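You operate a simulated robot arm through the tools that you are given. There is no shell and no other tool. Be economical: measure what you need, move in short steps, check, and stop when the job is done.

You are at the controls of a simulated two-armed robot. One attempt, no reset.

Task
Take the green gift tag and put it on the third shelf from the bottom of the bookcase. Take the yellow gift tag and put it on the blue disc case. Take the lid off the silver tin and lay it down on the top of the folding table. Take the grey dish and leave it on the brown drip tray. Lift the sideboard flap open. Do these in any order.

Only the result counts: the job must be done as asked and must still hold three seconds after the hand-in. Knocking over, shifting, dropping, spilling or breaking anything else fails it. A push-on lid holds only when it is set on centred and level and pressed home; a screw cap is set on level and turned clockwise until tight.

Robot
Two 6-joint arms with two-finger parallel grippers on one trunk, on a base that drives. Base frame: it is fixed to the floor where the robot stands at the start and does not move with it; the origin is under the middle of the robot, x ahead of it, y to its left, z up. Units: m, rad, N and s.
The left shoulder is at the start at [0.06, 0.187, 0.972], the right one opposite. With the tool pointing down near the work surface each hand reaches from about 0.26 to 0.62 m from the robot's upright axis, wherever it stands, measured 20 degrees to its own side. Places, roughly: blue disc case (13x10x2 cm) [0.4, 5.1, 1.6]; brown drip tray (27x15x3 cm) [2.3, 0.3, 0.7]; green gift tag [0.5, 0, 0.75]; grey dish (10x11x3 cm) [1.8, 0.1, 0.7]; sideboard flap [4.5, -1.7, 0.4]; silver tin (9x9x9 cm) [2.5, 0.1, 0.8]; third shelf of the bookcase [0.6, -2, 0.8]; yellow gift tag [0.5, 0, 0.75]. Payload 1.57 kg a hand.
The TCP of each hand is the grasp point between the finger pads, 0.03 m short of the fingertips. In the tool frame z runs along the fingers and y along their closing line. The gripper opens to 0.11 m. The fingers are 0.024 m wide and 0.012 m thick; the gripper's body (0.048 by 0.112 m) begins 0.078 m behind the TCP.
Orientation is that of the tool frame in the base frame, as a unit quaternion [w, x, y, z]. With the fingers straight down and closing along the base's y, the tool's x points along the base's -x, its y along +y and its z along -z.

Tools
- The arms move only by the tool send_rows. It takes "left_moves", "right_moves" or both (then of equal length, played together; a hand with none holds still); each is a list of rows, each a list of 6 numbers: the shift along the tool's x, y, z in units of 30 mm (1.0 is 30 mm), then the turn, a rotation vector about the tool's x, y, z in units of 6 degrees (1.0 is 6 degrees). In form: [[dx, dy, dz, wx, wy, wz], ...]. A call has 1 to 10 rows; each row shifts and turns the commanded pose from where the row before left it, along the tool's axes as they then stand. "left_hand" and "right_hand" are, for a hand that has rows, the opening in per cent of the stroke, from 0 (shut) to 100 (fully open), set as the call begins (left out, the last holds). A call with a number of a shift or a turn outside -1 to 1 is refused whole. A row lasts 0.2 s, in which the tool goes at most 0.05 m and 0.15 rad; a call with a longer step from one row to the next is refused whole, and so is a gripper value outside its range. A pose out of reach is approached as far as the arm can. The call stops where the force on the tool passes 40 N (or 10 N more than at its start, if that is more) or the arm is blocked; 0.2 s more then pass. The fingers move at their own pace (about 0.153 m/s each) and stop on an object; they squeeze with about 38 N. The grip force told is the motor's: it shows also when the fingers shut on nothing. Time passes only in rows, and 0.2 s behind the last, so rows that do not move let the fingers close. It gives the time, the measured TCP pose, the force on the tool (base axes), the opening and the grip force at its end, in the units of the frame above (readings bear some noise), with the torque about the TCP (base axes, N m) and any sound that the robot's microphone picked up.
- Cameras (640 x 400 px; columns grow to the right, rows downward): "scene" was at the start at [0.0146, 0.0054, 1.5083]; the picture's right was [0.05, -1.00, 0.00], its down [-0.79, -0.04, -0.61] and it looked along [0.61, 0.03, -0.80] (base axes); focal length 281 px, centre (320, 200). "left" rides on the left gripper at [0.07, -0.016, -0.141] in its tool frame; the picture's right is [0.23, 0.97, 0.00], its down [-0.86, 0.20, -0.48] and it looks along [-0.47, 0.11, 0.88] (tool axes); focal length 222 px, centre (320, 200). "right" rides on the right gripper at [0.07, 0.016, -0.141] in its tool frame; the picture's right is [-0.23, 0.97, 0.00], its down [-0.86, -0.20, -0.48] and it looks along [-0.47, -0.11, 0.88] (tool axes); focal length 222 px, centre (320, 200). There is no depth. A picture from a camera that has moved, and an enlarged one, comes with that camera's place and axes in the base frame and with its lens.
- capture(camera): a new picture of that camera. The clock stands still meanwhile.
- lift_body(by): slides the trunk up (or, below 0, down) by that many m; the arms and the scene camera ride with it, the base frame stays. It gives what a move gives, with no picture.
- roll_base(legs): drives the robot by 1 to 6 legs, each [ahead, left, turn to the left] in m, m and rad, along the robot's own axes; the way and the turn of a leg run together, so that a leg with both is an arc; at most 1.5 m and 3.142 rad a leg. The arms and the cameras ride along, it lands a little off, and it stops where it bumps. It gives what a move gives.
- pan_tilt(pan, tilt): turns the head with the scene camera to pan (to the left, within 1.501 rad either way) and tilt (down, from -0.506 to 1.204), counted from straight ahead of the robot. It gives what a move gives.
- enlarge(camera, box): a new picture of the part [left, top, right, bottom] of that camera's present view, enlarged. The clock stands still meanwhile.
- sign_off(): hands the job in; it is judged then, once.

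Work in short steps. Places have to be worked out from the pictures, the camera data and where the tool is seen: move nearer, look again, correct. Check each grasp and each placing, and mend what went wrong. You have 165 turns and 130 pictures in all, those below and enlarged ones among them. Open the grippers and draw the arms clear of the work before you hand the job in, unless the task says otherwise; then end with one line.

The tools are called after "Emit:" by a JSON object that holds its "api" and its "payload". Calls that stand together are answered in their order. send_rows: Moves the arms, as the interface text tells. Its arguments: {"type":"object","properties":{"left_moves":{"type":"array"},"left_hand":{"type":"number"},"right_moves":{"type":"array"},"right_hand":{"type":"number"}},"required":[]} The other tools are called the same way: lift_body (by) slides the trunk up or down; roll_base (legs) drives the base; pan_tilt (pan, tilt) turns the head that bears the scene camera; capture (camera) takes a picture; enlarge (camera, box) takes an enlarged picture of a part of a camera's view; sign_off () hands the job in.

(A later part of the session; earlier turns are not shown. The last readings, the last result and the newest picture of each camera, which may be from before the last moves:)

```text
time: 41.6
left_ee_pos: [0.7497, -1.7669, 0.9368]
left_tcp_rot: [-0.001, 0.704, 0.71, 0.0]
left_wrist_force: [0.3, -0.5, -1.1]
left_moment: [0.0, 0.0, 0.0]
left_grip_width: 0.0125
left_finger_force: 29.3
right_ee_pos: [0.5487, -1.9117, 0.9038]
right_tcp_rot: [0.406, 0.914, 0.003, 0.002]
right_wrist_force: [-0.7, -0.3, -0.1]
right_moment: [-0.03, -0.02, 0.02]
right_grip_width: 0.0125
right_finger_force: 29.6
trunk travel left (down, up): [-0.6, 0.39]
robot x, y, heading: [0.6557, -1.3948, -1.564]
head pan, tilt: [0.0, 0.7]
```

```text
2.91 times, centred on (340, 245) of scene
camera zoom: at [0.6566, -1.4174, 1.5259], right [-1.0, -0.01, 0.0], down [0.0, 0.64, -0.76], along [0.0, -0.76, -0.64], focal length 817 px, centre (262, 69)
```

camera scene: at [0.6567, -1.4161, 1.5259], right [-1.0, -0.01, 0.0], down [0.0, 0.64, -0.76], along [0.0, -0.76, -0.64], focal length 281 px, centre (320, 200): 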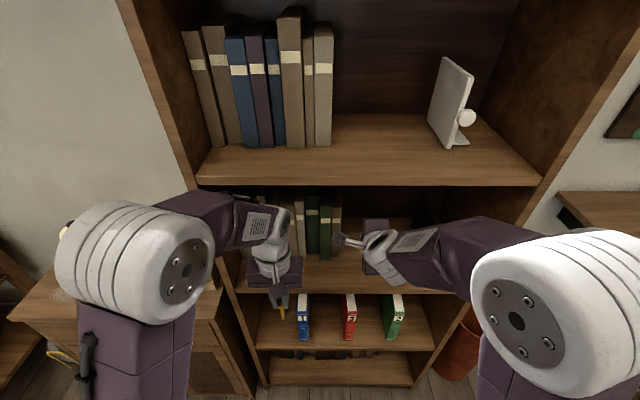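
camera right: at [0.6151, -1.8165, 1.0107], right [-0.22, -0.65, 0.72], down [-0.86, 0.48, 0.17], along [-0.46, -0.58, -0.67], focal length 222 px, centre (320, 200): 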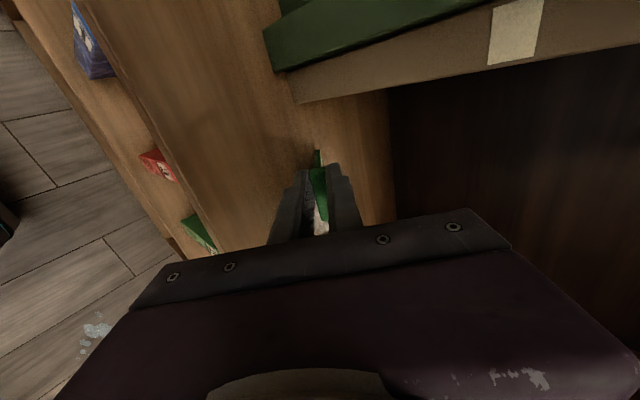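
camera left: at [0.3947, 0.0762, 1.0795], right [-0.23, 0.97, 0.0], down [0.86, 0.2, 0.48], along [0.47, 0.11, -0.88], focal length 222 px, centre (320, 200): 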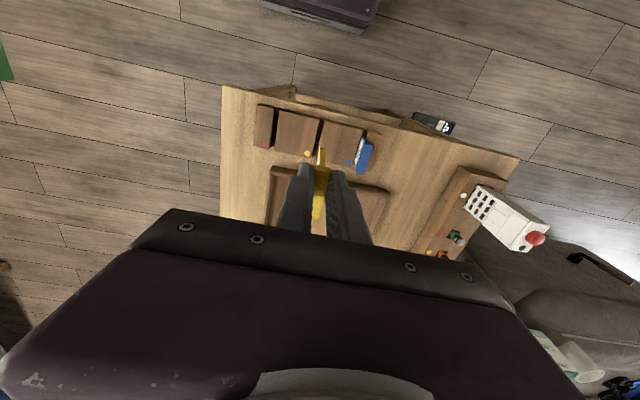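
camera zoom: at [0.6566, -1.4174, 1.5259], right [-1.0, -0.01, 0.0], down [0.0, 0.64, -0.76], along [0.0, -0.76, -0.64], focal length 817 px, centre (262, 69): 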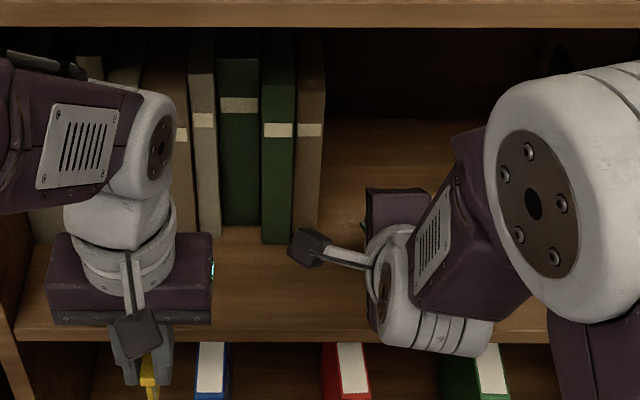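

Book corner triangulates the shelf to about z 0.83–0.85, so the tag tip is almost on it. I go down in small steps, watching the force.

Emit:
{"api": "send_rows", "payload": {"right_moves": [[0, -0.149, 0.134, 0, 0, 0], [0, -0.149, 0.134, 0, 0, 0]]}}

Emit:
{"api": "send_rows", "payload": {"right_moves": [[0, -0.149, 0.134, 0, 0, 0]]}}

Emit:
{"api": "send_rows", "payload": {"right_moves": [[0, -0.149, 0.134, 0, 0, 0]]}}

Emit:
{"api": "capture", "payload": {"camera": "right"}}

```text
time: 42.2
left_ee_pos: [0.75, -1.7642, 0.9386]
left_tcp_rot: [0.001, 0.705, 0.71, -0.001]
left_wrist_force: [0.3, -0.4, 0.0]
left_moment: [0.01, 0.0, 0.03]
left_grip_width: 0.0126
left_finger_force: 29.7
right_ee_pos: [0.5464, -1.9104, 0.8931]
right_tcp_rot: [0.408, 0.913, 0.002, 0.001]
right_wrist_force: [-0.9, 1.4, 7.3]
right_moment: [-0.39, 0.07, 0.01]
right_grip_width: 0.0125
right_finger_force: 29.7
trunk travel left (down, up): [-0.6, 0.39]
robot x, y, heading: [0.6549, -1.3911, -1.565]
head pan, tilt: [0.0, 0.7]
```

```text
time: 42.6
left_ee_pos: [0.7499, -1.7619, 0.9387]
left_tcp_rot: [0.001, 0.706, 0.709, 0.0]
left_wrist_force: [0.3, 0.1, -0.6]
left_moment: [-0.05, 0.01, -0.01]
left_grip_width: 0.0124
left_finger_force: 30.0
right_ee_pos: [0.5472, -1.9084, 0.8884]
right_tcp_rot: [0.408, 0.913, 0.004, 0.001]
right_wrist_force: [-0.9, 6.7, 12.5]
right_moment: [-0.49, 0.19, -0.16]
right_grip_width: 0.0125
right_finger_force: 29.5
trunk travel left (down, up): [-0.6, 0.39]
robot x, y, heading: [0.6556, -1.3902, -1.562]
head pan, tilt: [0.0, 0.7]
```

```text
time: 43.0
left_ee_pos: [0.7494, -1.7637, 0.9381]
left_tcp_rot: [0.001, 0.704, 0.71, 0.0]
left_wrist_force: [0.6, 0.1, -1.0]
left_moment: [-0.02, 0.02, 0.04]
left_grip_width: 0.0124
left_finger_force: 29.5
right_ee_pos: [0.5475, -1.9085, 0.8811]
right_tcp_rot: [0.408, 0.913, 0.003, 0.001]
right_wrist_force: [0.7, 2.9, 6.9]
right_moment: [-0.31, -0.02, 0.04]
right_grip_width: 0.0128
right_finger_force: 29.2
trunk travel left (down, up): [-0.6, 0.39]
robot x, y, heading: [0.6554, -1.3912, -1.564]
head pan, tilt: [0.0, 0.7]
```

```text
96 pictures are left
camera right: at [0.6155, -1.8145, 0.9872], right [-0.22, -0.65, 0.72], down [-0.86, 0.48, 0.17], along [-0.46, -0.58, -0.67], focal length 222 px, centre (320, 200)
```

right: 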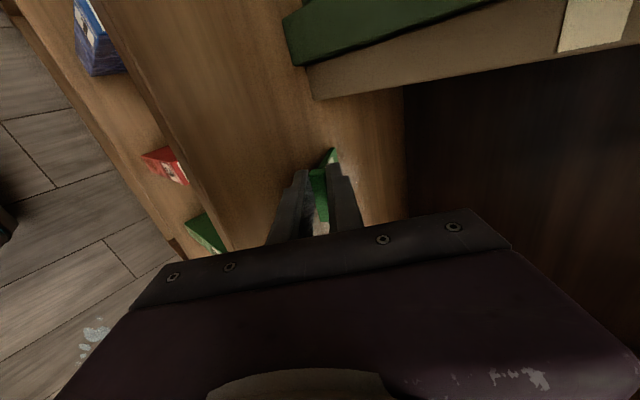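

The tag's tip is on the shelf and it has begun pivoting flat. I open slightly to let it settle, raising the hand a touch.

Emit:
{"api": "send_rows", "payload": {"right_moves": [[0, 0.15, -0.134, 0, 0, 0], [0, 0, 0, 0, 0, 0], [0, 0, 0, 0, 0, 0]], "right_hand": 22}}

Emit:
{"api": "capture", "payload": {"camera": "right"}}

```text
time: 43.9
left_ee_pos: [0.7502, -1.7661, 0.9379]
left_tcp_rot: [0.0, 0.705, 0.709, 0.0]
left_wrist_force: [0.4, 0.0, 0.1]
left_moment: [0.0, 0.0, -0.01]
left_grip_width: 0.0125
left_finger_force: 29.1
right_ee_pos: [0.5473, -1.9112, 0.8866]
right_tcp_rot: [0.407, 0.913, 0.004, 0.001]
right_wrist_force: [-0.3, -0.1, 0.3]
right_moment: [0.02, 0.02, 0.0]
right_grip_width: 0.0242
right_finger_force: 0.1
trunk travel left (down, up): [-0.6, 0.39]
robot x, y, heading: [0.6589, -1.3896, -1.565]
head pan, tilt: [0.0, 0.7]
```

```text
95 pictures are left
camera right: at [0.6153, -1.8161, 0.9927], right [-0.22, -0.65, 0.72], down [-0.86, 0.48, 0.17], along [-0.46, -0.58, -0.67], focal length 222 px, centre (320, 200)
```

right: 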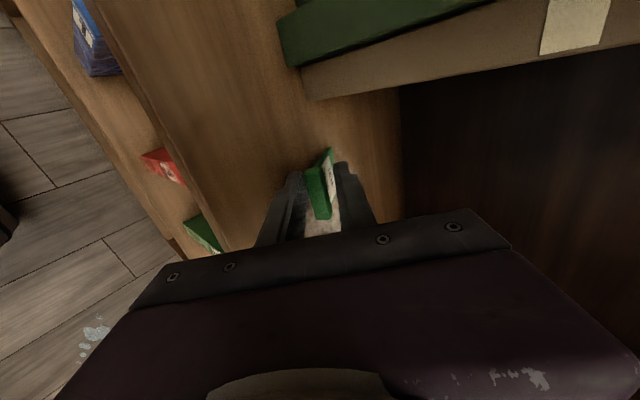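

The tag lies on the lower finger with its tip on the shelf. I withdraw back along the finger axis slowly.

Emit:
{"api": "send_rows", "payload": {"right_moves": [[0, 0, -0.3, 0, 0, 0], [0, 0, -0.3, 0, 0, 0], [0, 0, -0.3, 0, 0, 0], [0, 0, -0.3, 0, 0, 0], [0, 0, -0.3, 0, 0, 0], [0, 0, -0.5, 0, 0, 0], [0, 0, -0.5, 0, 0, 0]]}}

Emit:
{"api": "capture", "payload": {"camera": "right"}}

```text
time: 45.5
left_ee_pos: [0.749, -1.764, 0.9383]
left_tcp_rot: [0.0, 0.704, 0.71, 0.0]
left_wrist_force: [0.4, -0.4, -0.6]
left_moment: [0.02, 0.0, -0.01]
left_grip_width: 0.0125
left_finger_force: 29.9
right_ee_pos: [0.5472, -1.8538, 0.9378]
right_tcp_rot: [0.406, 0.914, 0.003, 0.001]
right_wrist_force: [0.0, -0.1, -0.2]
right_moment: [-0.01, -0.01, -0.02]
right_grip_width: 0.0243
right_finger_force: 0.1
trunk travel left (down, up): [-0.6, 0.39]
robot x, y, heading: [0.6556, -1.3922, -1.563]
head pan, tilt: [0.0, 0.7]
```

```text
94 pictures are left
camera right: at [0.6148, -1.7592, 1.0442], right [-0.22, -0.65, 0.72], down [-0.86, 0.48, 0.17], along [-0.46, -0.58, -0.67], focal length 222 px, centre (320, 200)
```

right: 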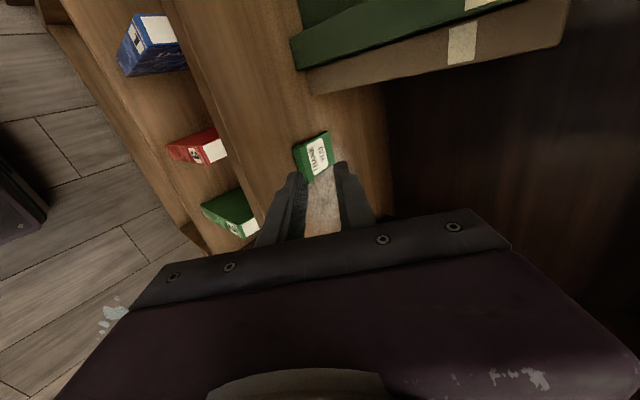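

The green tag lies on the third shelf, well inside. I back out a little by arm, then roll back and restore the right hand's attitude.

Emit:
{"api": "send_rows", "payload": {"right_moves": [[0, 0.3, -1, 0, 0, 0], [0, 0.3, -1, 0, 0, 0]]}}

Emit:
{"api": "roll_base", "payload": {"legs": [[-0.6, 0, 0]]}}

Emit:
{"api": "send_rows", "payload": {"right_moves": [[0, 0, 0, 0, 0, -1], [0, 0, 0, 0, 0, -1], [0, 0, 0, 0, 0, -1], [0, 0, 0, 0, 0, -1], [0, 0, 0, 0, 0, -1], [0, 0, 0, 0, 0, -1], [0, 0, 0, 0, 0, -1], [0, 0, 0, 0, 0, -1], [0, 0, 0, 0, 0, -1], [0, 0, 0, 0, 0, -1]]}}

Emit:
{"api": "send_rows", "payload": {"right_moves": [[0, 0, 0, 0, 0, -1], [0, 0, 0, 0, 0, -1], [0, 0, 0, 0, 0, -1], [0, 0, 0, 0, 0, -1], [0, 0, 0, 0, 0, -1], [0, 0, 0, 0, 1, 0], [0, 0, 0, 0, 1, 0], [0, 0, 0, 0, 1, 0], [0, 0, 0, 0, 1, 0], [0, 0, 0, 0, 1, 0]]}}

Emit:
{"api": "send_rows", "payload": {"right_moves": [[0, 0, 0, 0, 1, 0], [0, 0, 0, 0, 1, 0], [0, 0, 0, 0, 1, 0]]}}

Emit:
{"api": "capture", "payload": {"camera": "scene"}}

```text
time: 46.0
left_ee_pos: [0.7501, -1.7637, 0.9388]
left_tcp_rot: [0.0, 0.704, 0.71, -0.001]
left_wrist_force: [-0.9, 0.2, 0.1]
left_moment: [0.0, 0.02, -0.01]
left_grip_width: 0.0125
left_finger_force: 29.8
right_ee_pos: [0.5471, -1.8215, 0.9911]
right_tcp_rot: [0.406, 0.914, 0.002, 0.001]
right_wrist_force: [-0.1, -0.2, -0.5]
right_moment: [-0.02, 0.02, -0.04]
right_grip_width: 0.0242
right_finger_force: 0.1
trunk travel left (down, up): [-0.6, 0.39]
robot x, y, heading: [0.6541, -1.3925, -1.559]
head pan, tilt: [0.0, 0.7]
```

```text
time: 49.4
left_ee_pos: [0.7463, -1.1639, 0.9371]
left_tcp_rot: [0.0, 0.703, 0.711, 0.0]
left_wrist_force: [1.3, 0.3, 0.3]
left_moment: [0.0, 0.0, 0.03]
left_grip_width: 0.0124
left_finger_force: 29.5
right_ee_pos: [0.5448, -1.2231, 0.9908]
right_tcp_rot: [0.405, 0.914, 0.007, 0.002]
right_wrist_force: [-0.4, 0.5, 0.0]
right_moment: [-0.06, -0.03, 0.02]
right_grip_width: 0.0241
right_finger_force: 0.1
trunk travel left (down, up): [-0.6, 0.39]
robot x, y, heading: [0.6528, -0.7937, -1.561]
head pan, tilt: [0.0, 0.7]
```

```text
time: 51.6
left_ee_pos: [0.7472, -1.1645, 0.9379]
left_tcp_rot: [-0.001, 0.703, 0.711, 0.0]
left_wrist_force: [0.7, -0.4, -0.5]
left_moment: [0.0, -0.01, 0.03]
left_grip_width: 0.0126
left_finger_force: 29.4
right_ee_pos: [0.544, -1.2234, 0.991]
right_tcp_rot: [0.352, 0.788, 0.462, -0.202]
right_wrist_force: [0.0, -0.7, -0.2]
right_moment: [-0.01, 0.03, 0.0]
right_grip_width: 0.0243
right_finger_force: 0.1
trunk travel left (down, up): [-0.6, 0.39]
robot x, y, heading: [0.6506, -0.7919, -1.557]
head pan, tilt: [0.0, 0.7]
```

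```text
time: 53.8
left_ee_pos: [0.7477, -1.1647, 0.9378]
left_tcp_rot: [0.0, 0.703, 0.712, 0.0]
left_wrist_force: [0.3, -0.1, -0.1]
left_moment: [0.03, -0.02, -0.02]
left_grip_width: 0.0123
left_finger_force: 29.6
right_ee_pos: [0.5371, -1.2248, 0.9909]
right_tcp_rot: [0.125, 0.695, 0.692, -0.149]
right_wrist_force: [-0.3, -0.1, -0.1]
right_moment: [0.0, -0.01, 0.01]
right_grip_width: 0.0241
right_finger_force: 0.0
right hand out of reach, approached as far as the arm can: row 8
trunk travel left (down, up): [-0.6, 0.39]
robot x, y, heading: [0.6516, -0.7915, -1.56]
head pan, tilt: [0.0, 0.7]
```

```text
time: 54.6
left_ee_pos: [0.7468, -1.1647, 0.936]
left_tcp_rot: [0.0, 0.703, 0.712, 0.0]
left_wrist_force: [-0.3, 0.6, 0.2]
left_moment: [-0.02, 0.02, -0.03]
left_grip_width: 0.0123
left_finger_force: 29.6
right_ee_pos: [0.5555, -1.2062, 0.9595]
right_tcp_rot: [0.047, 0.707, 0.696, -0.116]
right_wrist_force: [0.0, -0.5, -0.2]
right_moment: [0.02, 0.03, 0.0]
right_grip_width: 0.024
right_finger_force: 0.1
right hand out of reach, approached as far as the arm can: row 1, 2, 3
trunk travel left (down, up): [-0.6, 0.39]
robot x, y, heading: [0.651, -0.7918, -1.558]
head pan, tilt: [0.0, 0.7]
```

```text
93 pictures are left
camera scene: at [0.652, -0.8163, 1.5259], right [-1.0, -0.01, 0.0], down [-0.01, 0.64, -0.76], along [0.01, -0.76, -0.64], focal length 281 px, centre (320, 200)
```

scene: 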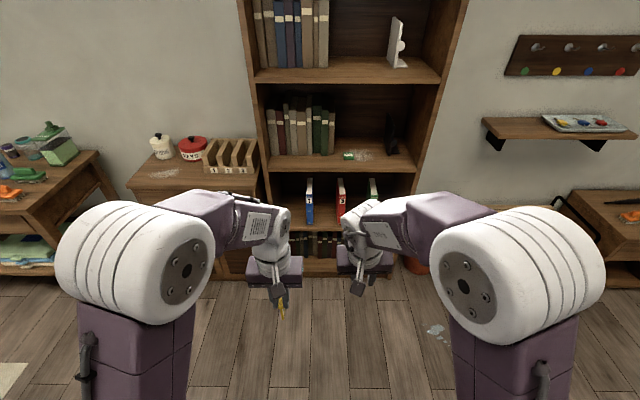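

Green tag confirmed on the shelf. I bring the right hand into a comfortable pose, then drive toward the fireplace: strafe right, turn about, and go part of the way.

Emit:
{"api": "send_rows", "payload": {"right_moves": [[0, -1, 0.5, 0, 0, 0], [0, -1, 0.5, 0, 0, 0], [0, -1, 0.5, 0, 0, 0], [0, 0, 0, 0, 0, 0]]}}

Emit:
{"api": "roll_base", "payload": {"legs": [[0, -0.7, 0], [0, 0, 3.13], [1.5, 0, 0]]}}

Emit:
{"api": "pan_tilt", "payload": {"pan": 0, "tilt": 0.25}}

Emit:
{"api": "capture", "payload": {"camera": "scene"}}

```text
time: 55.6
left_ee_pos: [0.7468, -1.1632, 0.9381]
left_tcp_rot: [0.0, 0.702, 0.712, 0.0]
left_wrist_force: [0.2, -0.5, -0.4]
left_moment: [0.01, 0.02, 0.02]
left_grip_width: 0.0127
left_finger_force: 29.2
right_ee_pos: [0.4754, -1.1976, 0.8916]
right_tcp_rot: [0.048, 0.707, 0.698, -0.101]
right_wrist_force: [0.1, 0.3, 0.2]
right_moment: [0.03, 0.01, -0.04]
right_grip_width: 0.0242
right_finger_force: 0.0
right hand out of reach, approached as far as the arm can: row 1, 2, 3
trunk travel left (down, up): [-0.6, 0.39]
robot x, y, heading: [0.654, -0.7914, -1.559]
head pan, tilt: [0.0, 0.7]
```

```text
time: 74.0
left_ee_pos: [-0.2412, 1.0778, 0.938]
left_tcp_rot: [0.0, 0.728, -0.686, 0.0]
left_wrist_force: [-0.4, 0.3, -0.4]
left_moment: [0.0, 0.01, -0.04]
left_grip_width: 0.0124
left_finger_force: 29.4
right_ee_pos: [0.0291, 1.1245, 0.8922]
right_tcp_rot: [-0.1, 0.714, -0.691, -0.05]
right_wrist_force: [0.3, -0.3, -0.6]
right_moment: [0.01, 0.0, 0.01]
right_grip_width: 0.0244
right_finger_force: 0.2
trunk travel left (down, up): [-0.6, 0.39]
robot x, y, heading: [-0.1285, 0.7111, 1.629]
head pan, tilt: [0.0, 0.7]
```

```text
time: 74.9
left_ee_pos: [-0.24, 1.0771, 0.9379]
left_tcp_rot: [0.0, 0.727, -0.686, 0.0]
left_wrist_force: [-0.2, -0.1, 0.1]
left_moment: [0.01, -0.02, 0.0]
left_grip_width: 0.0121
left_finger_force: 29.4
right_ee_pos: [0.0288, 1.1231, 0.892]
right_tcp_rot: [-0.1, 0.714, -0.691, -0.051]
right_wrist_force: [0.0, -0.1, -0.2]
right_moment: [0.03, 0.01, 0.0]
right_grip_width: 0.0242
right_finger_force: 0.1
trunk travel left (down, up): [-0.6, 0.39]
robot x, y, heading: [-0.1272, 0.7132, 1.624]
head pan, tilt: [0.0, 0.25]
```

```text
92 pictures are left
camera scene: at [-0.129, 0.7457, 1.5667], right [1.0, 0.06, 0.0], down [0.01, -0.25, -0.97], along [-0.06, 0.97, -0.25], focal length 281 px, centre (320, 200)
```

scene: 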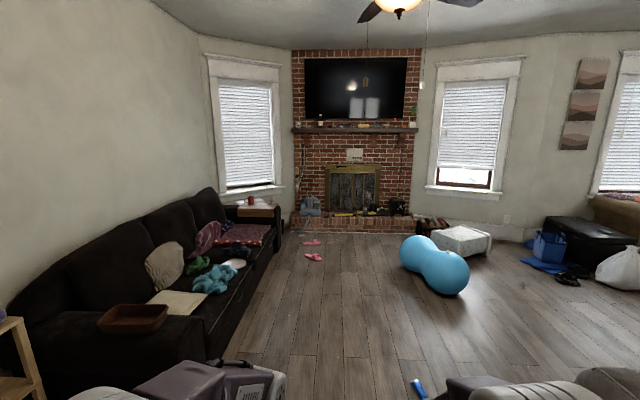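

I'm at (-0.13, 0.71). Zooming on the mantel.

Emit:
{"api": "enlarge", "payload": {"camera": "scene", "box": [280, 90, 430, 250]}}

```text
2.50 times, centred on (355, 170) of scene
camera zoom: at [-0.129, 0.7457, 1.5667], right [1.0, 0.06, 0.0], down [0.01, -0.25, -0.97], along [-0.06, 0.97, -0.25], focal length 702 px, centre (232, 275)
```

zoom: 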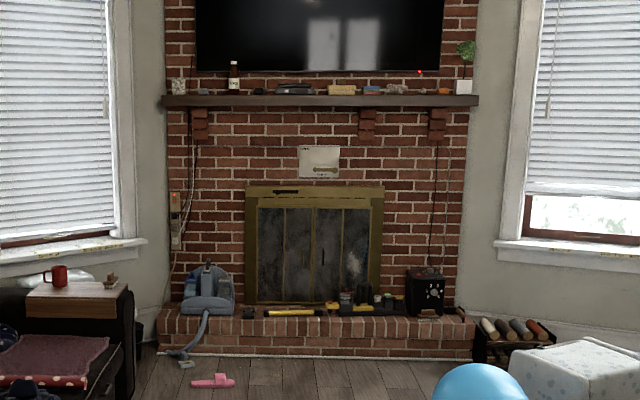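

The disc case is at roughly (0.44, 5.05) on the mantel (z≈1.57); hearth front is about y 4.84. I thread the lane between the shoes and the ball, and raise the trunk.

Emit:
{"api": "roll_base", "payload": {"legs": [[0, 0, -0.054], [1.5, 0, 0], [0.6, 0, 0], [1.0, -0.25, 0]]}}

Emit:
{"api": "lift_body", "payload": {"by": 0.39}}

Emit:
{"api": "pan_tilt", "payload": {"pan": -0.1, "tilt": 0.4}}

Emit:
{"api": "capture", "payload": {"camera": "scene"}}

```text
time: 90.5
left_ee_pos: [0.0765, 4.1457, 0.9373]
left_tcp_rot: [0.0, -0.699, 0.716, 0.001]
left_wrist_force: [-0.1, -0.3, -0.2]
left_moment: [0.01, 0.03, 0.04]
left_grip_width: 0.0126
left_finger_force: 29.4
right_ee_pos: [0.3479, 4.1695, 0.892]
right_tcp_rot: [0.102, -0.684, 0.721, 0.046]
right_wrist_force: [1.6, 0.4, -1.1]
right_moment: [0.0, -0.01, 0.0]
right_grip_width: 0.0242
right_finger_force: 0.1
trunk travel left (down, up): [-0.6, 0.39]
robot x, y, heading: [0.1621, 3.767, 1.544]
head pan, tilt: [0.0, 0.25]
```

```text
time: 94.2
left_ee_pos: [0.0765, 4.1445, 1.3277]
left_tcp_rot: [0.0, -0.698, 0.716, 0.0]
left_wrist_force: [-0.3, 0.4, -0.4]
left_moment: [-0.03, 0.01, 0.02]
left_grip_width: 0.0123
left_finger_force: 29.4
right_ee_pos: [0.348, 4.1694, 1.2808]
right_tcp_rot: [0.102, -0.684, 0.721, 0.046]
right_wrist_force: [-0.9, 0.2, 0.2]
right_moment: [-0.01, 0.02, 0.0]
right_grip_width: 0.0242
right_finger_force: 0.2
trunk travel left (down, up): [-0.99, 0.0]
robot x, y, heading: [0.1579, 3.7671, 1.546]
head pan, tilt: [0.0, 0.25]
```

```text
time: 94.9
left_ee_pos: [0.0757, 4.1452, 1.3282]
left_tcp_rot: [-0.001, -0.699, 0.715, 0.0]
left_wrist_force: [0.3, 0.0, 0.5]
left_moment: [0.0, -0.01, 0.0]
left_grip_width: 0.0121
left_finger_force: 29.5
right_ee_pos: [0.3473, 4.1696, 1.2819]
right_tcp_rot: [0.102, -0.684, 0.72, 0.046]
right_wrist_force: [0.5, 0.4, 0.0]
right_moment: [0.05, 0.01, 0.0]
right_grip_width: 0.0243
right_finger_force: 0.1
trunk travel left (down, up): [-0.99, 0.0]
robot x, y, heading: [0.1583, 3.7747, 1.545]
head pan, tilt: [-0.099, 0.4]
```

```text
90 pictures are left
camera scene: at [0.1682, 3.8044, 1.9428], right [0.99, -0.12, 0.0], down [-0.05, -0.39, -0.92], along [0.11, 0.91, -0.39], focal length 281 px, centre (320, 200)
```

scene: 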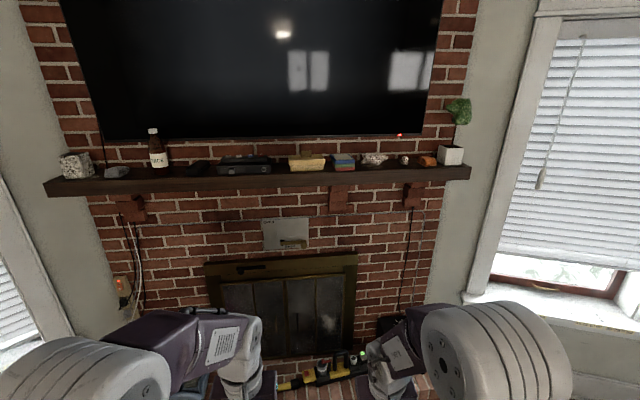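

Emit:
{"api": "enlarge", "payload": {"camera": "scene", "box": [210, 120, 480, 220]}}

```text
2.37 times, centred on (345, 170) of scene
camera zoom: at [0.1682, 3.8044, 1.9428], right [0.99, -0.12, 0.0], down [-0.05, -0.39, -0.92], along [0.11, 0.91, -0.39], focal length 666 px, centre (261, 271)
```

zoom: 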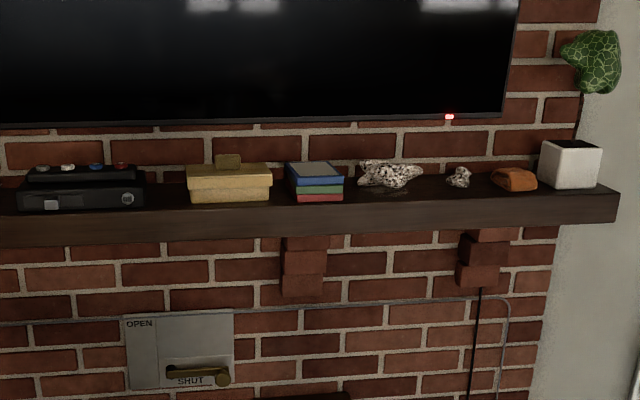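

The blue case tops a red/green/blue stack at about (0.43, 5.05), top z≈1.62. I roll forward and right, then tilt the left hand forward and roll it as I did the right one.

Emit:
{"api": "roll_base", "payload": {"legs": [[0.4, 0, 0.025], [0, -0.3, 0]]}}

Emit:
{"api": "send_rows", "payload": {"left_moves": [[-1, 0, 0, 0, 0, 0], [-1, 0, 0, 0, -1, 0], [0, 0, 0, 0, -1, 0], [0, 0, 0, 0, -1, 0], [0, 0, 0, 0, -1, 0], [0, 0, 0, 0, -1, 0], [0, 0, 0, 0, -1, 0], [0, 0, 0, 0, -1, 0], [0, 0, 0, 0, -1, 0]]}}

Emit:
{"api": "send_rows", "payload": {"left_moves": [[0, 0, 0, 0, 0, -1], [0, 0, 0, 0, 0, -1], [0, 0, 0, 0, 0, -1], [0, 0, 0, 0, 0, -1], [0, 0, 0, 0, 0, -1], [0, 0, 0, 0, 0, -1], [0, 0, 0, 0, 0, -1], [0, 0, 0, 0, 0, -1], [0, 0, 0, 0, 0, -1], [0, 0, 0, 0, 0, -1]]}}

Emit:
{"api": "send_rows", "payload": {"left_moves": [[0, 0, 0, 0, 0, -1], [0, 0, 0, 0, 0, -1], [0, 0, 0, 0, 0, -1], [0, 0, 0, 0, 0, -1], [0, 0, 0, 0, 0, -1]]}}

Emit:
{"api": "capture", "payload": {"camera": "scene"}}

```text
time: 99.0
left_ee_pos: [0.363, 4.5339, 1.3286]
left_tcp_rot: [0.0, 0.708, -0.707, 0.0]
left_wrist_force: [-0.4, 0.4, 0.3]
left_moment: [-0.01, 0.03, 0.0]
left_grip_width: 0.0124
left_finger_force: 29.4
right_ee_pos: [0.6343, 4.5658, 1.281]
right_tcp_rot: [0.102, -0.695, 0.711, 0.046]
right_wrist_force: [-0.2, 0.1, 0.2]
right_moment: [-0.01, -0.04, 0.0]
right_grip_width: 0.0241
right_finger_force: 0.1
trunk travel left (down, up): [-0.99, 0.0]
robot x, y, heading: [0.4603, 4.1632, 1.577]
head pan, tilt: [-0.099, 0.4]
```

```text
time: 101.0
left_ee_pos: [0.3615, 4.5938, 1.3281]
left_tcp_rot: [-0.258, 0.656, -0.654, -0.275]
left_wrist_force: [-0.1, 0.1, -0.3]
left_moment: [-0.02, 0.01, -0.01]
left_grip_width: 0.0123
left_finger_force: 29.5
left hand out of reach, approached as far as the arm can: row 7
right_ee_pos: [0.6376, 4.5645, 1.2818]
right_tcp_rot: [0.101, -0.694, 0.711, 0.047]
right_wrist_force: [0.3, 0.2, -0.1]
right_moment: [0.01, -0.02, 0.0]
right_grip_width: 0.0239
right_finger_force: 0.0
trunk travel left (down, up): [-0.99, 0.0]
robot x, y, heading: [0.4601, 4.16, 1.576]
head pan, tilt: [-0.099, 0.4]
```

```text
time: 103.2
left_ee_pos: [0.38, 4.6067, 1.3947]
left_tcp_rot: [-0.358, 0.897, -0.236, -0.11]
left_wrist_force: [0.1, 0.5, 1.1]
left_moment: [0.0, 0.02, 0.0]
left_grip_width: 0.0126
left_finger_force: 29.7
left hand out of reach, approached as far as the arm can: row 3, 4, 5, 6, 7, 8, 9, 10
right_ee_pos: [0.6379, 4.5651, 1.2815]
right_tcp_rot: [0.101, -0.694, 0.711, 0.047]
right_wrist_force: [-0.5, 0.1, 0.3]
right_moment: [0.01, 0.0, 0.0]
right_grip_width: 0.0242
right_finger_force: 0.0
trunk travel left (down, up): [-0.99, 0.0]
robot x, y, heading: [0.4566, 4.1626, 1.571]
head pan, tilt: [-0.099, 0.4]
```

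```text
time: 104.4
left_ee_pos: [0.3763, 4.6169, 1.4345]
left_tcp_rot: [-0.374, 0.927, 0.003, -0.011]
left_wrist_force: [0.0, 0.3, -0.3]
left_moment: [-0.04, 0.01, 0.0]
left_grip_width: 0.0123
left_finger_force: 29.2
left hand out of reach, approached as far as the arm can: row 1, 2, 3, 4, 5
right_ee_pos: [0.6377, 4.5657, 1.2824]
right_tcp_rot: [0.101, -0.693, 0.712, 0.047]
right_wrist_force: [0.1, 0.1, 0.7]
right_moment: [0.02, -0.02, 0.0]
right_grip_width: 0.0241
right_finger_force: 0.1
trunk travel left (down, up): [-0.99, 0.0]
robot x, y, heading: [0.461, 4.1641, 1.568]
head pan, tilt: [-0.099, 0.4]
```

```text
88 pictures are left
camera scene: at [0.4672, 4.1951, 1.9427], right [1.0, -0.1, 0.0], down [-0.04, -0.39, -0.92], along [0.09, 0.92, -0.39], focal length 281 px, centre (320, 200)
```

scene: 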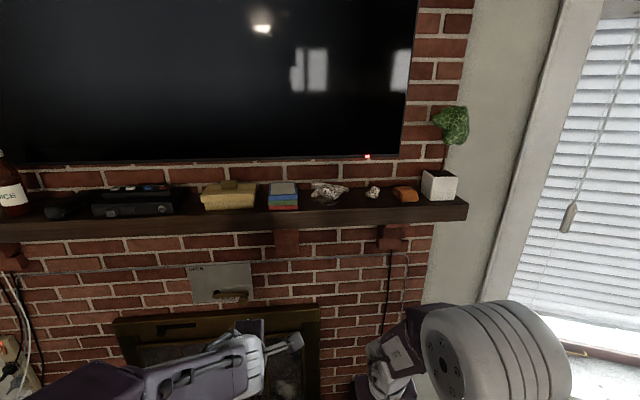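

The left hand was cramped; raising it to about z 1.62 should bring it back in reach.

Emit:
{"api": "send_rows", "payload": {"left_moves": [[0, -0.74, -0.67, 0, 0, 0], [0, -0.74, -0.67, 0, 0, 0], [0, -0.74, -0.67, 0, 0, 0], [0, -0.74, -0.67, 0, 0, 0], [0, -0.74, -0.67, 0, 0, 0], [0, -0.74, -0.67, 0, 0, 0], [0, -0.74, -0.67, 0, 0, 0], [0, -0.74, -0.67, 0, 0, 0], [0, -0.74, -0.67, 0, 0, 0], [0, -0.74, -0.67, 0, 0, 0]]}}

Emit:
{"api": "send_rows", "payload": {"left_moves": [[0, -0.74, -0.67, 0, 0, 0], [0, -0.74, -0.67, 0, 0, 0], [0, 0, 0, 0, 0, 0]]}}

Emit:
{"api": "capture", "payload": {"camera": "scene"}}

Emit:
{"api": "capture", "payload": {"camera": "left"}}

```text
time: 106.6
left_ee_pos: [0.3842, 4.6377, 1.7337]
left_tcp_rot: [-0.375, 0.927, 0.002, -0.012]
left_wrist_force: [0.1, -0.1, 0.0]
left_moment: [-0.03, 0.01, -0.01]
left_grip_width: 0.0122
left_finger_force: 29.9
right_ee_pos: [0.6388, 4.5658, 1.282]
right_tcp_rot: [0.102, -0.693, 0.712, 0.047]
right_wrist_force: [0.3, 0.8, -0.2]
right_moment: [0.02, 0.0, 0.04]
right_grip_width: 0.0242
right_finger_force: 0.0
trunk travel left (down, up): [-0.99, 0.0]
robot x, y, heading: [0.4576, 4.1588, 1.572]
head pan, tilt: [-0.099, 0.4]
```

```text
time: 107.4
left_ee_pos: [0.3826, 4.6229, 1.7589]
left_tcp_rot: [-0.377, 0.926, 0.003, -0.012]
left_wrist_force: [0.5, -0.9, 0.3]
left_moment: [0.03, 0.0, -0.02]
left_grip_width: 0.0123
left_finger_force: 29.4
left hand out of reach, approached as far as the arm can: row 1, 2
right_ee_pos: [0.6377, 4.5626, 1.2839]
right_tcp_rot: [0.102, -0.693, 0.712, 0.048]
right_wrist_force: [0.7, 0.5, 0.9]
right_moment: [0.01, -0.02, 0.0]
right_grip_width: 0.0243
right_finger_force: 0.0
trunk travel left (down, up): [-0.99, 0.0]
robot x, y, heading: [0.4565, 4.1608, 1.572]
head pan, tilt: [-0.099, 0.4]
```

```text
87 pictures are left
camera scene: at [0.4662, 4.1916, 1.9428], right [1.0, -0.1, 0.0], down [-0.04, -0.39, -0.92], along [0.09, 0.92, -0.39], focal length 281 px, centre (320, 200)
```

scene: 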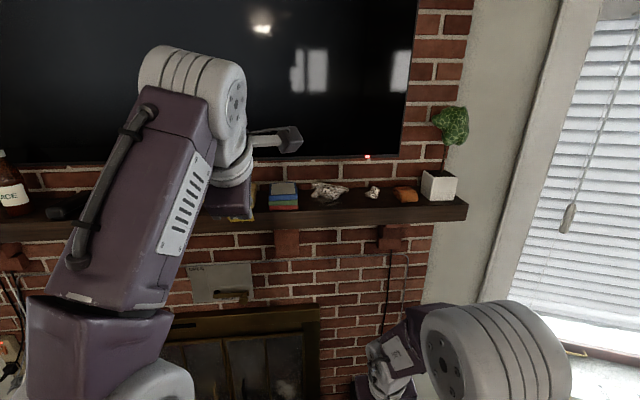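

```text
86 pictures are left
camera left: at [0.4557, 4.5377, 1.8709], right [0.22, -0.69, -0.69], down [-0.84, -0.49, 0.22], along [-0.49, 0.53, -0.69], focal length 222 px, centre (320, 200)
```

left: 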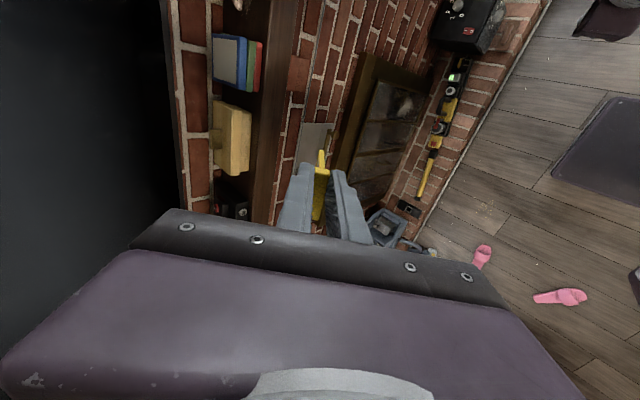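

The case's top is at z≈1.64, x≈0.434, y 4.96–5.07. I roll forward 0.25 and right 0.05 with the hand held high.

Emit:
{"api": "roll_base", "payload": {"legs": [[0.24, -0.05, 0]]}}

Emit:
{"api": "capture", "payload": {"camera": "scene"}}

Emit:
{"api": "capture", "payload": {"camera": "left"}}

```text
time: 109.2
left_ee_pos: [0.4304, 4.8593, 1.7616]
left_tcp_rot: [-0.378, 0.926, 0.005, -0.012]
left_wrist_force: [-0.3, -0.4, -0.6]
left_moment: [0.03, -0.02, -0.02]
left_grip_width: 0.0128
left_finger_force: 29.4
right_ee_pos: [0.6858, 4.8004, 1.2826]
right_tcp_rot: [0.104, -0.694, 0.711, 0.049]
right_wrist_force: [-0.3, 0.4, 0.6]
right_moment: [0.0, -0.01, 0.04]
right_grip_width: 0.0245
right_finger_force: 0.1
trunk travel left (down, up): [-0.99, 0.0]
robot x, y, heading: [0.503, 4.3986, 1.576]
head pan, tilt: [-0.099, 0.4]
```

```text
85 pictures are left
camera scene: at [0.5155, 4.4278, 1.9429], right [1.0, -0.1, 0.0], down [-0.04, -0.38, -0.92], along [0.09, 0.92, -0.39], focal length 281 px, centre (320, 200)
```

scene: 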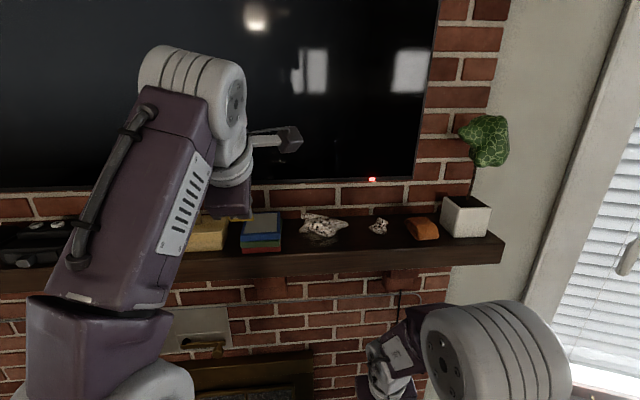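

```text
84 pictures are left
camera left: at [0.5042, 4.774, 1.8719], right [0.23, -0.69, -0.69], down [-0.84, -0.49, 0.22], along [-0.49, 0.53, -0.69], focal length 222 px, centre (320, 200)
```

left: 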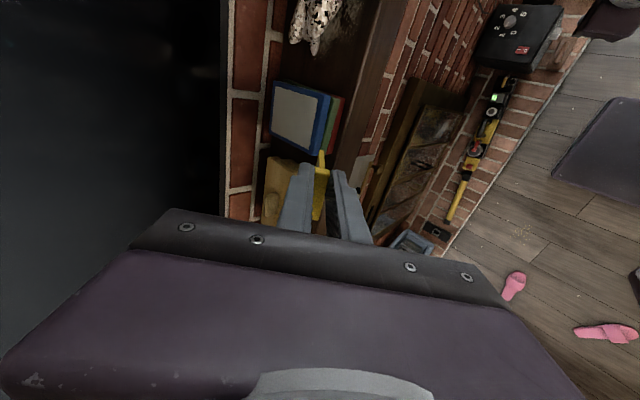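

Case centre refined to (0.438, 5.04, ~1.63). I move forward 155 mm and down to z≈1.71.

Emit:
{"api": "send_rows", "payload": {"left_moves": [[0.05, -0.42, 0.8, 0, 0, 0], [0.05, -0.42, 0.8, 0, 0, 0], [0.05, -0.42, 0.8, 0, 0, 0], [0.05, -0.42, 0.8, 0, 0, 0], [0.05, -0.42, 0.8, 0, 0, 0], [0.05, -0.42, 0.8, 0, 0, 0]]}}

Emit:
{"api": "capture", "payload": {"camera": "left"}}

Emit:
{"api": "enlarge", "payload": {"camera": "scene", "box": [160, 130, 360, 270]}}

```text
time: 110.6
left_ee_pos: [0.4332, 4.9853, 1.675]
left_tcp_rot: [-0.38, 0.925, 0.004, -0.013]
left_wrist_force: [-1.0, -0.6, 10.2]
left_moment: [0.64, -0.03, 0.03]
left_grip_width: 0.0125
left_finger_force: 29.4
left hand out of reach, approached as far as the arm can: row 1, 2, 3, 4, 5, 6
right_ee_pos: [0.6872, 4.8008, 1.283]
right_tcp_rot: [0.103, -0.695, 0.71, 0.048]
right_wrist_force: [0.3, -0.2, -0.2]
right_moment: [0.03, 0.04, -0.05]
right_grip_width: 0.0244
right_finger_force: 0.0
trunk travel left (down, up): [-0.99, 0.0]
robot x, y, heading: [0.5072, 4.4031, 1.573]
head pan, tilt: [-0.099, 0.4]
```

```text
83 pictures are left
camera left: at [0.5067, 4.8991, 1.7847], right [0.22, -0.69, -0.69], down [-0.84, -0.49, 0.22], along [-0.49, 0.53, -0.69], focal length 222 px, centre (320, 200)
```

left: 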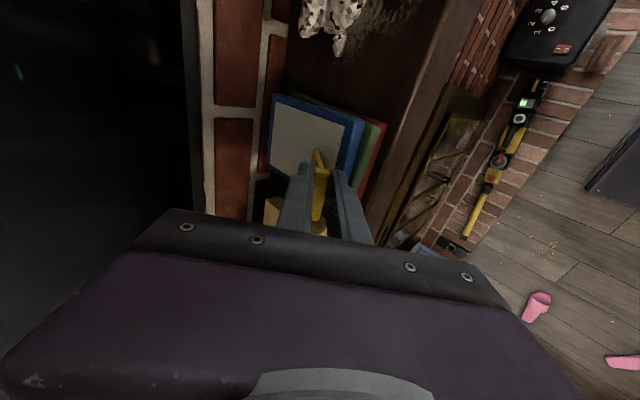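

```text
2.86 times, centred on (260, 200) of scene
camera zoom: at [0.5175, 4.4286, 1.9431], right [1.0, -0.1, 0.0], down [-0.04, -0.38, -0.92], along [0.09, 0.92, -0.39], focal length 803 px, centre (491, 200)
```

zoom: 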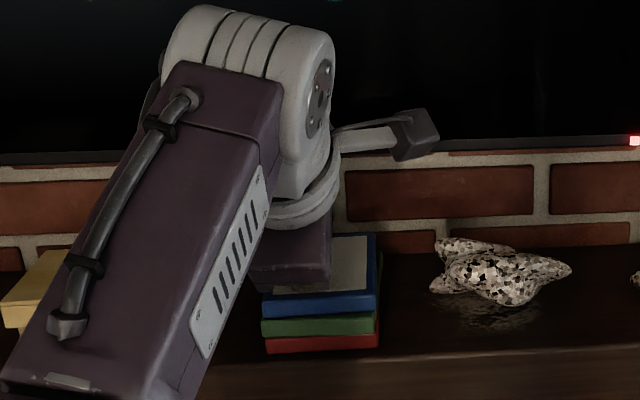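

The tag tip touched the case (10 N). I raise 18 mm to relieve it, then creep the base 3 cm forward for better centring.

Emit:
{"api": "send_rows", "payload": {"left_moves": [[0, -0.21, -0.21, 0, 0, 0], [0, -0.21, -0.21, 0, 0, 0]]}}

Emit:
{"api": "roll_base", "payload": {"legs": [[0.035, 0, 0]]}}

Emit:
{"api": "capture", "payload": {"camera": "left"}}

```text
time: 111.2
left_ee_pos: [0.4313, 4.9836, 1.6773]
left_tcp_rot: [-0.375, 0.927, 0.004, -0.013]
left_wrist_force: [-0.3, 0.4, 0.4]
left_moment: [0.11, -0.03, -0.01]
left_grip_width: 0.0123
left_finger_force: 29.4
left hand out of reach, approached as far as the arm can: row 1, 2
right_ee_pos: [0.6872, 4.8061, 1.2816]
right_tcp_rot: [0.101, -0.695, 0.71, 0.048]
right_wrist_force: [-0.3, -0.2, -0.2]
right_moment: [-0.02, 0.02, -0.01]
right_grip_width: 0.0242
right_finger_force: 0.1
trunk travel left (down, up): [-0.99, 0.0]
robot x, y, heading: [0.5045, 4.4029, 1.569]
head pan, tilt: [-0.099, 0.4]
```

```text
time: 112.1
left_ee_pos: [0.432, 5.0057, 1.682]
left_tcp_rot: [-0.379, 0.925, 0.004, -0.013]
left_wrist_force: [-0.4, 0.1, 0.6]
left_moment: [0.03, 0.02, -0.03]
left_grip_width: 0.0126
left_finger_force: 29.7
right_ee_pos: [0.6868, 4.8314, 1.2849]
right_tcp_rot: [0.103, -0.694, 0.711, 0.05]
right_wrist_force: [1.2, -1.0, -0.4]
right_moment: [0.04, 0.01, -0.03]
right_grip_width: 0.0242
right_finger_force: 0.0
trunk travel left (down, up): [-0.99, 0.0]
robot x, y, heading: [0.5058, 4.4368, 1.579]
head pan, tilt: [-0.099, 0.4]
```

```text
81 pictures are left
camera left: at [0.5046, 4.9212, 1.793], right [0.22, -0.69, -0.69], down [-0.84, -0.49, 0.22], along [-0.49, 0.53, -0.69], focal length 222 px, centre (320, 200)
```

left: 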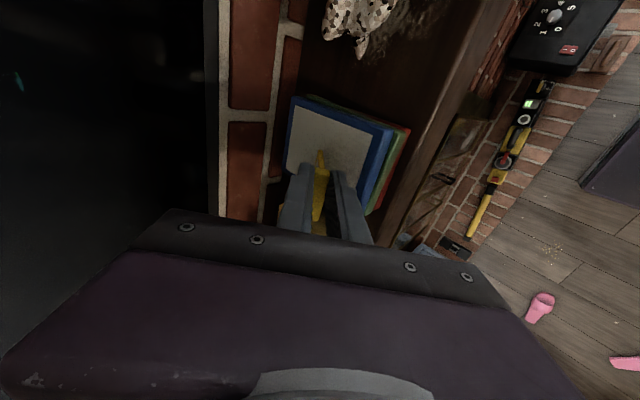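

The stack is unmoved; the tag is over the case. One more 2 cm forward, then lower gently.

Emit:
{"api": "roll_base", "payload": {"legs": [[0.025, 0, 0]]}}

Emit:
{"api": "send_rows", "payload": {"left_moves": [[0, 0.1, 0.1, 0, 0, 0], [0, 0, 0, 0, 0, 0]]}}

Emit:
{"api": "capture", "payload": {"camera": "left"}}

```text
time: 112.9
left_ee_pos: [0.4297, 5.0319, 1.6808]
left_tcp_rot: [-0.376, 0.926, 0.004, -0.013]
left_wrist_force: [0.1, -1.3, 0.7]
left_moment: [0.02, -0.02, -0.02]
left_grip_width: 0.0122
left_finger_force: 29.8
right_ee_pos: [0.6852, 4.8571, 1.2836]
right_tcp_rot: [0.103, -0.696, 0.709, 0.049]
right_wrist_force: [0.7, 0.0, -0.4]
right_moment: [0.06, -0.04, 0.0]
right_grip_width: 0.0242
right_finger_force: 0.0
trunk travel left (down, up): [-0.99, 0.0]
robot x, y, heading: [0.5094, 4.4599, 1.575]
head pan, tilt: [-0.099, 0.4]
```

```text
time: 113.5
left_ee_pos: [0.4309, 5.0393, 1.6742]
left_tcp_rot: [-0.375, 0.927, 0.004, -0.013]
left_wrist_force: [0.6, 0.4, 8.9]
left_moment: [0.49, -0.06, 0.0]
left_grip_width: 0.0127
left_finger_force: 30.0
right_ee_pos: [0.6867, 4.8625, 1.2827]
right_tcp_rot: [0.102, -0.694, 0.711, 0.048]
right_wrist_force: [0.6, 0.2, 0.3]
right_moment: [0.0, 0.01, -0.01]
right_grip_width: 0.0242
right_finger_force: 0.1
trunk travel left (down, up): [-0.99, 0.0]
robot x, y, heading: [0.5068, 4.461, 1.578]
head pan, tilt: [-0.099, 0.4]
```

```text
80 pictures are left
camera left: at [0.505, 4.9548, 1.7863], right [0.22, -0.7, -0.68], down [-0.84, -0.49, 0.22], along [-0.49, 0.53, -0.7], focal length 222 px, centre (320, 200)
```

left: 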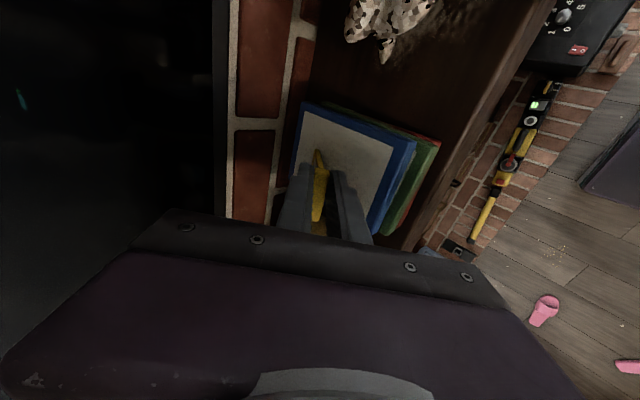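

Contact (9 N), well within the top of the blue case. I open slightly.

Emit:
{"api": "send_rows", "payload": {"left_moves": [[0, -0.07, -0.07, 0, 0, 0], [0, 0, 0, 0, 0, 0], [0, 0, 0, 0, 0, 0]], "left_hand": 22}}

Emit:
{"api": "capture", "payload": {"camera": "left"}}

```text
time: 114.3
left_ee_pos: [0.4309, 5.0405, 1.6752]
left_tcp_rot: [-0.375, 0.927, 0.004, -0.013]
left_wrist_force: [-0.7, 0.5, 0.0]
left_moment: [-0.01, -0.01, 0.02]
left_grip_width: 0.0244
left_finger_force: 0.0
right_ee_pos: [0.686, 4.8642, 1.2814]
right_tcp_rot: [0.101, -0.695, 0.71, 0.048]
right_wrist_force: [0.4, 0.3, 0.1]
right_moment: [-0.01, -0.03, 0.02]
right_grip_width: 0.0241
right_finger_force: 0.0
trunk travel left (down, up): [-0.99, 0.0]
robot x, y, heading: [0.5085, 4.4636, 1.575]
head pan, tilt: [-0.099, 0.4]
```

```text
79 pictures are left
camera left: at [0.5045, 4.9567, 1.7884], right [0.22, -0.7, -0.68], down [-0.84, -0.49, 0.22], along [-0.49, 0.52, -0.7], focal length 222 px, centre (320, 200)
```

left: 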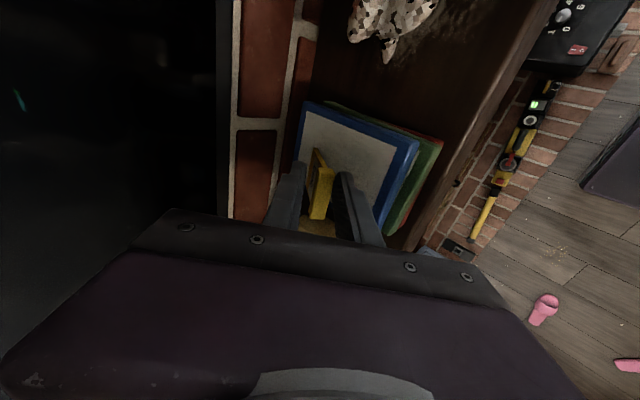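

Released; the tag lies on the lower finger. I withdraw slowly along the finger axis.

Emit:
{"api": "send_rows", "payload": {"left_moves": [[0, 0, -0.3, 0, 0, 0], [0, 0, -0.3, 0, 0, 0], [0, 0, -0.3, 0, 0, 0], [0, 0, -0.3, 0, 0, 0], [0, 0, -0.3, 0, 0, 0], [0, 0, -0.5, 0, 0, 0], [0, 0, -0.5, 0, 0, 0]]}}

Emit:
{"api": "capture", "payload": {"camera": "left"}}

```text
time: 115.9
left_ee_pos: [0.4326, 4.9829, 1.7225]
left_tcp_rot: [-0.374, 0.927, 0.004, -0.012]
left_wrist_force: [0.5, 0.2, -0.8]
left_moment: [0.0, 0.02, 0.02]
left_grip_width: 0.0243
left_finger_force: 0.0
left hand out of reach, approached as far as the arm can: row 6, 7
right_ee_pos: [0.686, 4.8644, 1.281]
right_tcp_rot: [0.102, -0.694, 0.711, 0.047]
right_wrist_force: [0.3, -0.1, -0.6]
right_moment: [0.01, 0.02, -0.02]
right_grip_width: 0.0243
right_finger_force: 0.1
trunk travel left (down, up): [-0.99, 0.0]
robot x, y, heading: [0.5067, 4.4604, 1.569]
head pan, tilt: [-0.099, 0.4]
```

```text
78 pictures are left
camera left: at [0.5066, 4.8986, 1.8335], right [0.22, -0.7, -0.68], down [-0.84, -0.49, 0.22], along [-0.49, 0.52, -0.7], focal length 222 px, centre (320, 200)
```

left: 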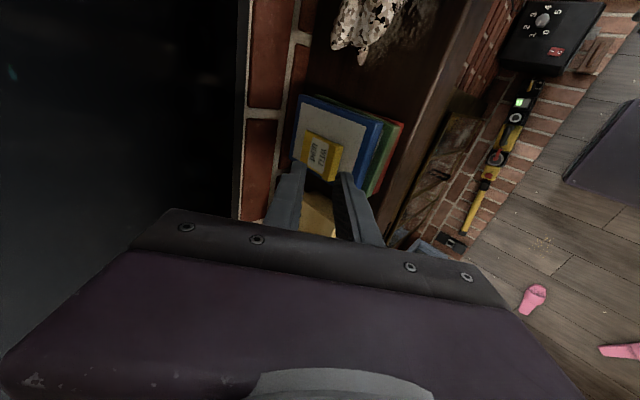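

The yellow tag lies flat on the blue case. I back away, slide left out of the ball's way, and verify from a distance.

Emit:
{"api": "roll_base", "payload": {"legs": [[-0.22, 0, 0], [0, 0.38, 0]]}}

Emit:
{"api": "enlarge", "payload": {"camera": "scene", "box": [260, 130, 500, 270]}}

```text
time: 119.6
left_ee_pos: [0.0576, 4.7623, 1.7214]
left_tcp_rot: [-0.374, 0.927, 0.002, -0.014]
left_wrist_force: [0.5, -1.1, -0.5]
left_moment: [0.0, 0.07, 0.04]
left_grip_width: 0.0242
left_finger_force: 0.0
right_ee_pos: [0.31, 4.6431, 1.2813]
right_tcp_rot: [0.101, -0.694, 0.711, 0.048]
right_wrist_force: [0.2, -0.3, -0.2]
right_moment: [0.01, 0.02, -0.02]
right_grip_width: 0.0243
right_finger_force: 0.1
trunk travel left (down, up): [-0.99, 0.0]
robot x, y, heading: [0.1285, 4.2374, 1.572]
head pan, tilt: [-0.099, 0.4]
```

```text
2.67 times, centred on (380, 200) of scene
camera zoom: at [0.1415, 4.2739, 1.9427], right [1.0, -0.1, 0.0], down [-0.04, -0.39, -0.92], along [0.09, 0.92, -0.39], focal length 749 px, centre (160, 200)
```

zoom: 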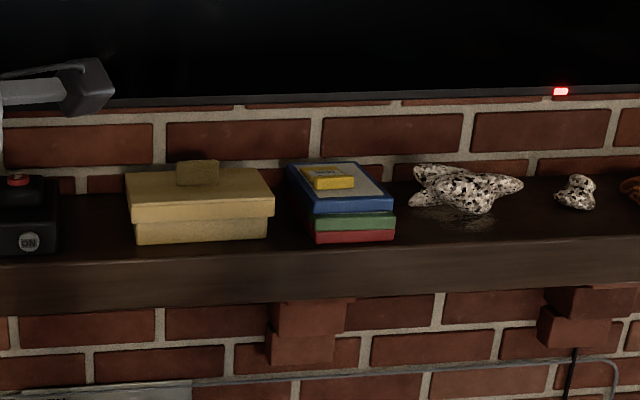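

Yellow tag confirmed. I back off, then restore the left hand to pointing down.

Emit:
{"api": "roll_base", "payload": {"legs": [[-0.5, 0, 0]]}}

Emit:
{"api": "send_rows", "payload": {"left_moves": [[0, 0.7, 0.7, 0, 0, 0], [0, 0.7, 0.7, 0, 0, 0], [0, 0.7, 0.7, 0, 0, 0], [0, 0.7, 0.7, 0, 0, 0], [0, 0.7, 0.7, 0, 0, 1], [0, 0, 0, 0, 0, 1], [0, 0, 0, 0, 0, 1], [0, 0, 0, 0, 0, 1], [0, 0, 0, 0, 0, 1], [0, 0, 0, 0, 0, 1]]}}

Emit:
{"api": "send_rows", "payload": {"left_moves": [[0, 0, 0, 0, 0, 1], [0, 0, 0, 0, 0, 1], [0, 0, 0, 0, 0, 1], [0, 0, 0, 0, 0, 1], [0, 0, 0, 0, 0, 1], [0, 0, 0, 0, 0, 1], [0, 0, 0, 0, 0, 1], [0, 0, 0, 0, 0, 1], [0, 0, 0, 0, 0, 1], [0, 0, 0, 0, 0, 0]]}}

Emit:
{"api": "send_rows", "payload": {"left_moves": [[0, 0, 0, 0, 1, 0], [0, 0, 0, 0, 1, 0], [0, 0, 0, 0, 1, 0], [0, 0, 0, 0, 1, 0], [0, 0, 0, 0, 1, 0], [0, 0, 0, 0, 1, 0], [0, 0, 0, 0, 1, 0], [0, 0, 0, 0, 0.5, 0]]}}

```text
time: 122.5
left_ee_pos: [0.0532, 4.2636, 1.7207]
left_tcp_rot: [-0.373, 0.928, 0.004, -0.013]
left_wrist_force: [0.6, 0.1, 0.7]
left_moment: [0.02, -0.03, 0.0]
left_grip_width: 0.0245
left_finger_force: 0.1
right_ee_pos: [0.3074, 4.143, 1.2811]
right_tcp_rot: [0.101, -0.695, 0.711, 0.046]
right_wrist_force: [0.1, 0.4, 0.5]
right_moment: [0.0, 0.0, 0.01]
right_grip_width: 0.0243
right_finger_force: 0.1
trunk travel left (down, up): [-0.99, 0.0]
robot x, y, heading: [0.1269, 3.7328, 1.571]
head pan, tilt: [-0.099, 0.4]
```

```text
time: 124.7
left_ee_pos: [0.0514, 4.2573, 1.573]
left_tcp_rot: [-0.352, 0.882, -0.285, -0.128]
left_wrist_force: [-0.1, 0.2, -0.8]
left_moment: [0.03, 0.02, -0.01]
left_grip_width: 0.0243
left_finger_force: 0.1
right_ee_pos: [0.3077, 4.1407, 1.2822]
right_tcp_rot: [0.1, -0.694, 0.711, 0.047]
right_wrist_force: [0.3, 0.3, 0.2]
right_moment: [-0.03, -0.02, 0.0]
right_grip_width: 0.0243
right_finger_force: 0.1
trunk travel left (down, up): [-0.99, 0.0]
robot x, y, heading: [0.1267, 3.7348, 1.577]
head pan, tilt: [-0.099, 0.4]
```

```text
time: 126.9
left_ee_pos: [0.051, 4.2563, 1.5733]
left_tcp_rot: [-0.254, 0.658, -0.653, -0.275]
left_wrist_force: [0.3, -0.4, -0.5]
left_moment: [0.0, -0.02, 0.01]
left_grip_width: 0.0243
left_finger_force: 0.0
right_ee_pos: [0.3077, 4.1401, 1.2816]
right_tcp_rot: [0.101, -0.694, 0.711, 0.048]
right_wrist_force: [0.6, 1.3, -0.1]
right_moment: [-0.01, 0.0, 0.01]
right_grip_width: 0.0243
right_finger_force: 0.0
trunk travel left (down, up): [-0.99, 0.0]
robot x, y, heading: [0.1296, 3.7362, 1.576]
head pan, tilt: [-0.099, 0.4]
```

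```text
time: 128.7
left_ee_pos: [0.0396, 4.212, 1.5388]
left_tcp_rot: [0.014, 0.713, -0.702, 0.0]
left_wrist_force: [-1.2, -0.1, 0.6]
left_moment: [-0.02, 0.04, 0.01]
left_grip_width: 0.0244
left_finger_force: 0.0
left hand out of reach, approached as far as the arm can: row 5, 6, 7, 8
right_ee_pos: [0.3078, 4.1403, 1.2813]
right_tcp_rot: [0.102, -0.694, 0.711, 0.046]
right_wrist_force: [0.0, 0.4, 0.5]
right_moment: [0.01, 0.0, 0.02]
right_grip_width: 0.0243
right_finger_force: 0.0
trunk travel left (down, up): [-0.99, 0.0]
robot x, y, heading: [0.1273, 3.7378, 1.576]
head pan, tilt: [-0.099, 0.4]
```

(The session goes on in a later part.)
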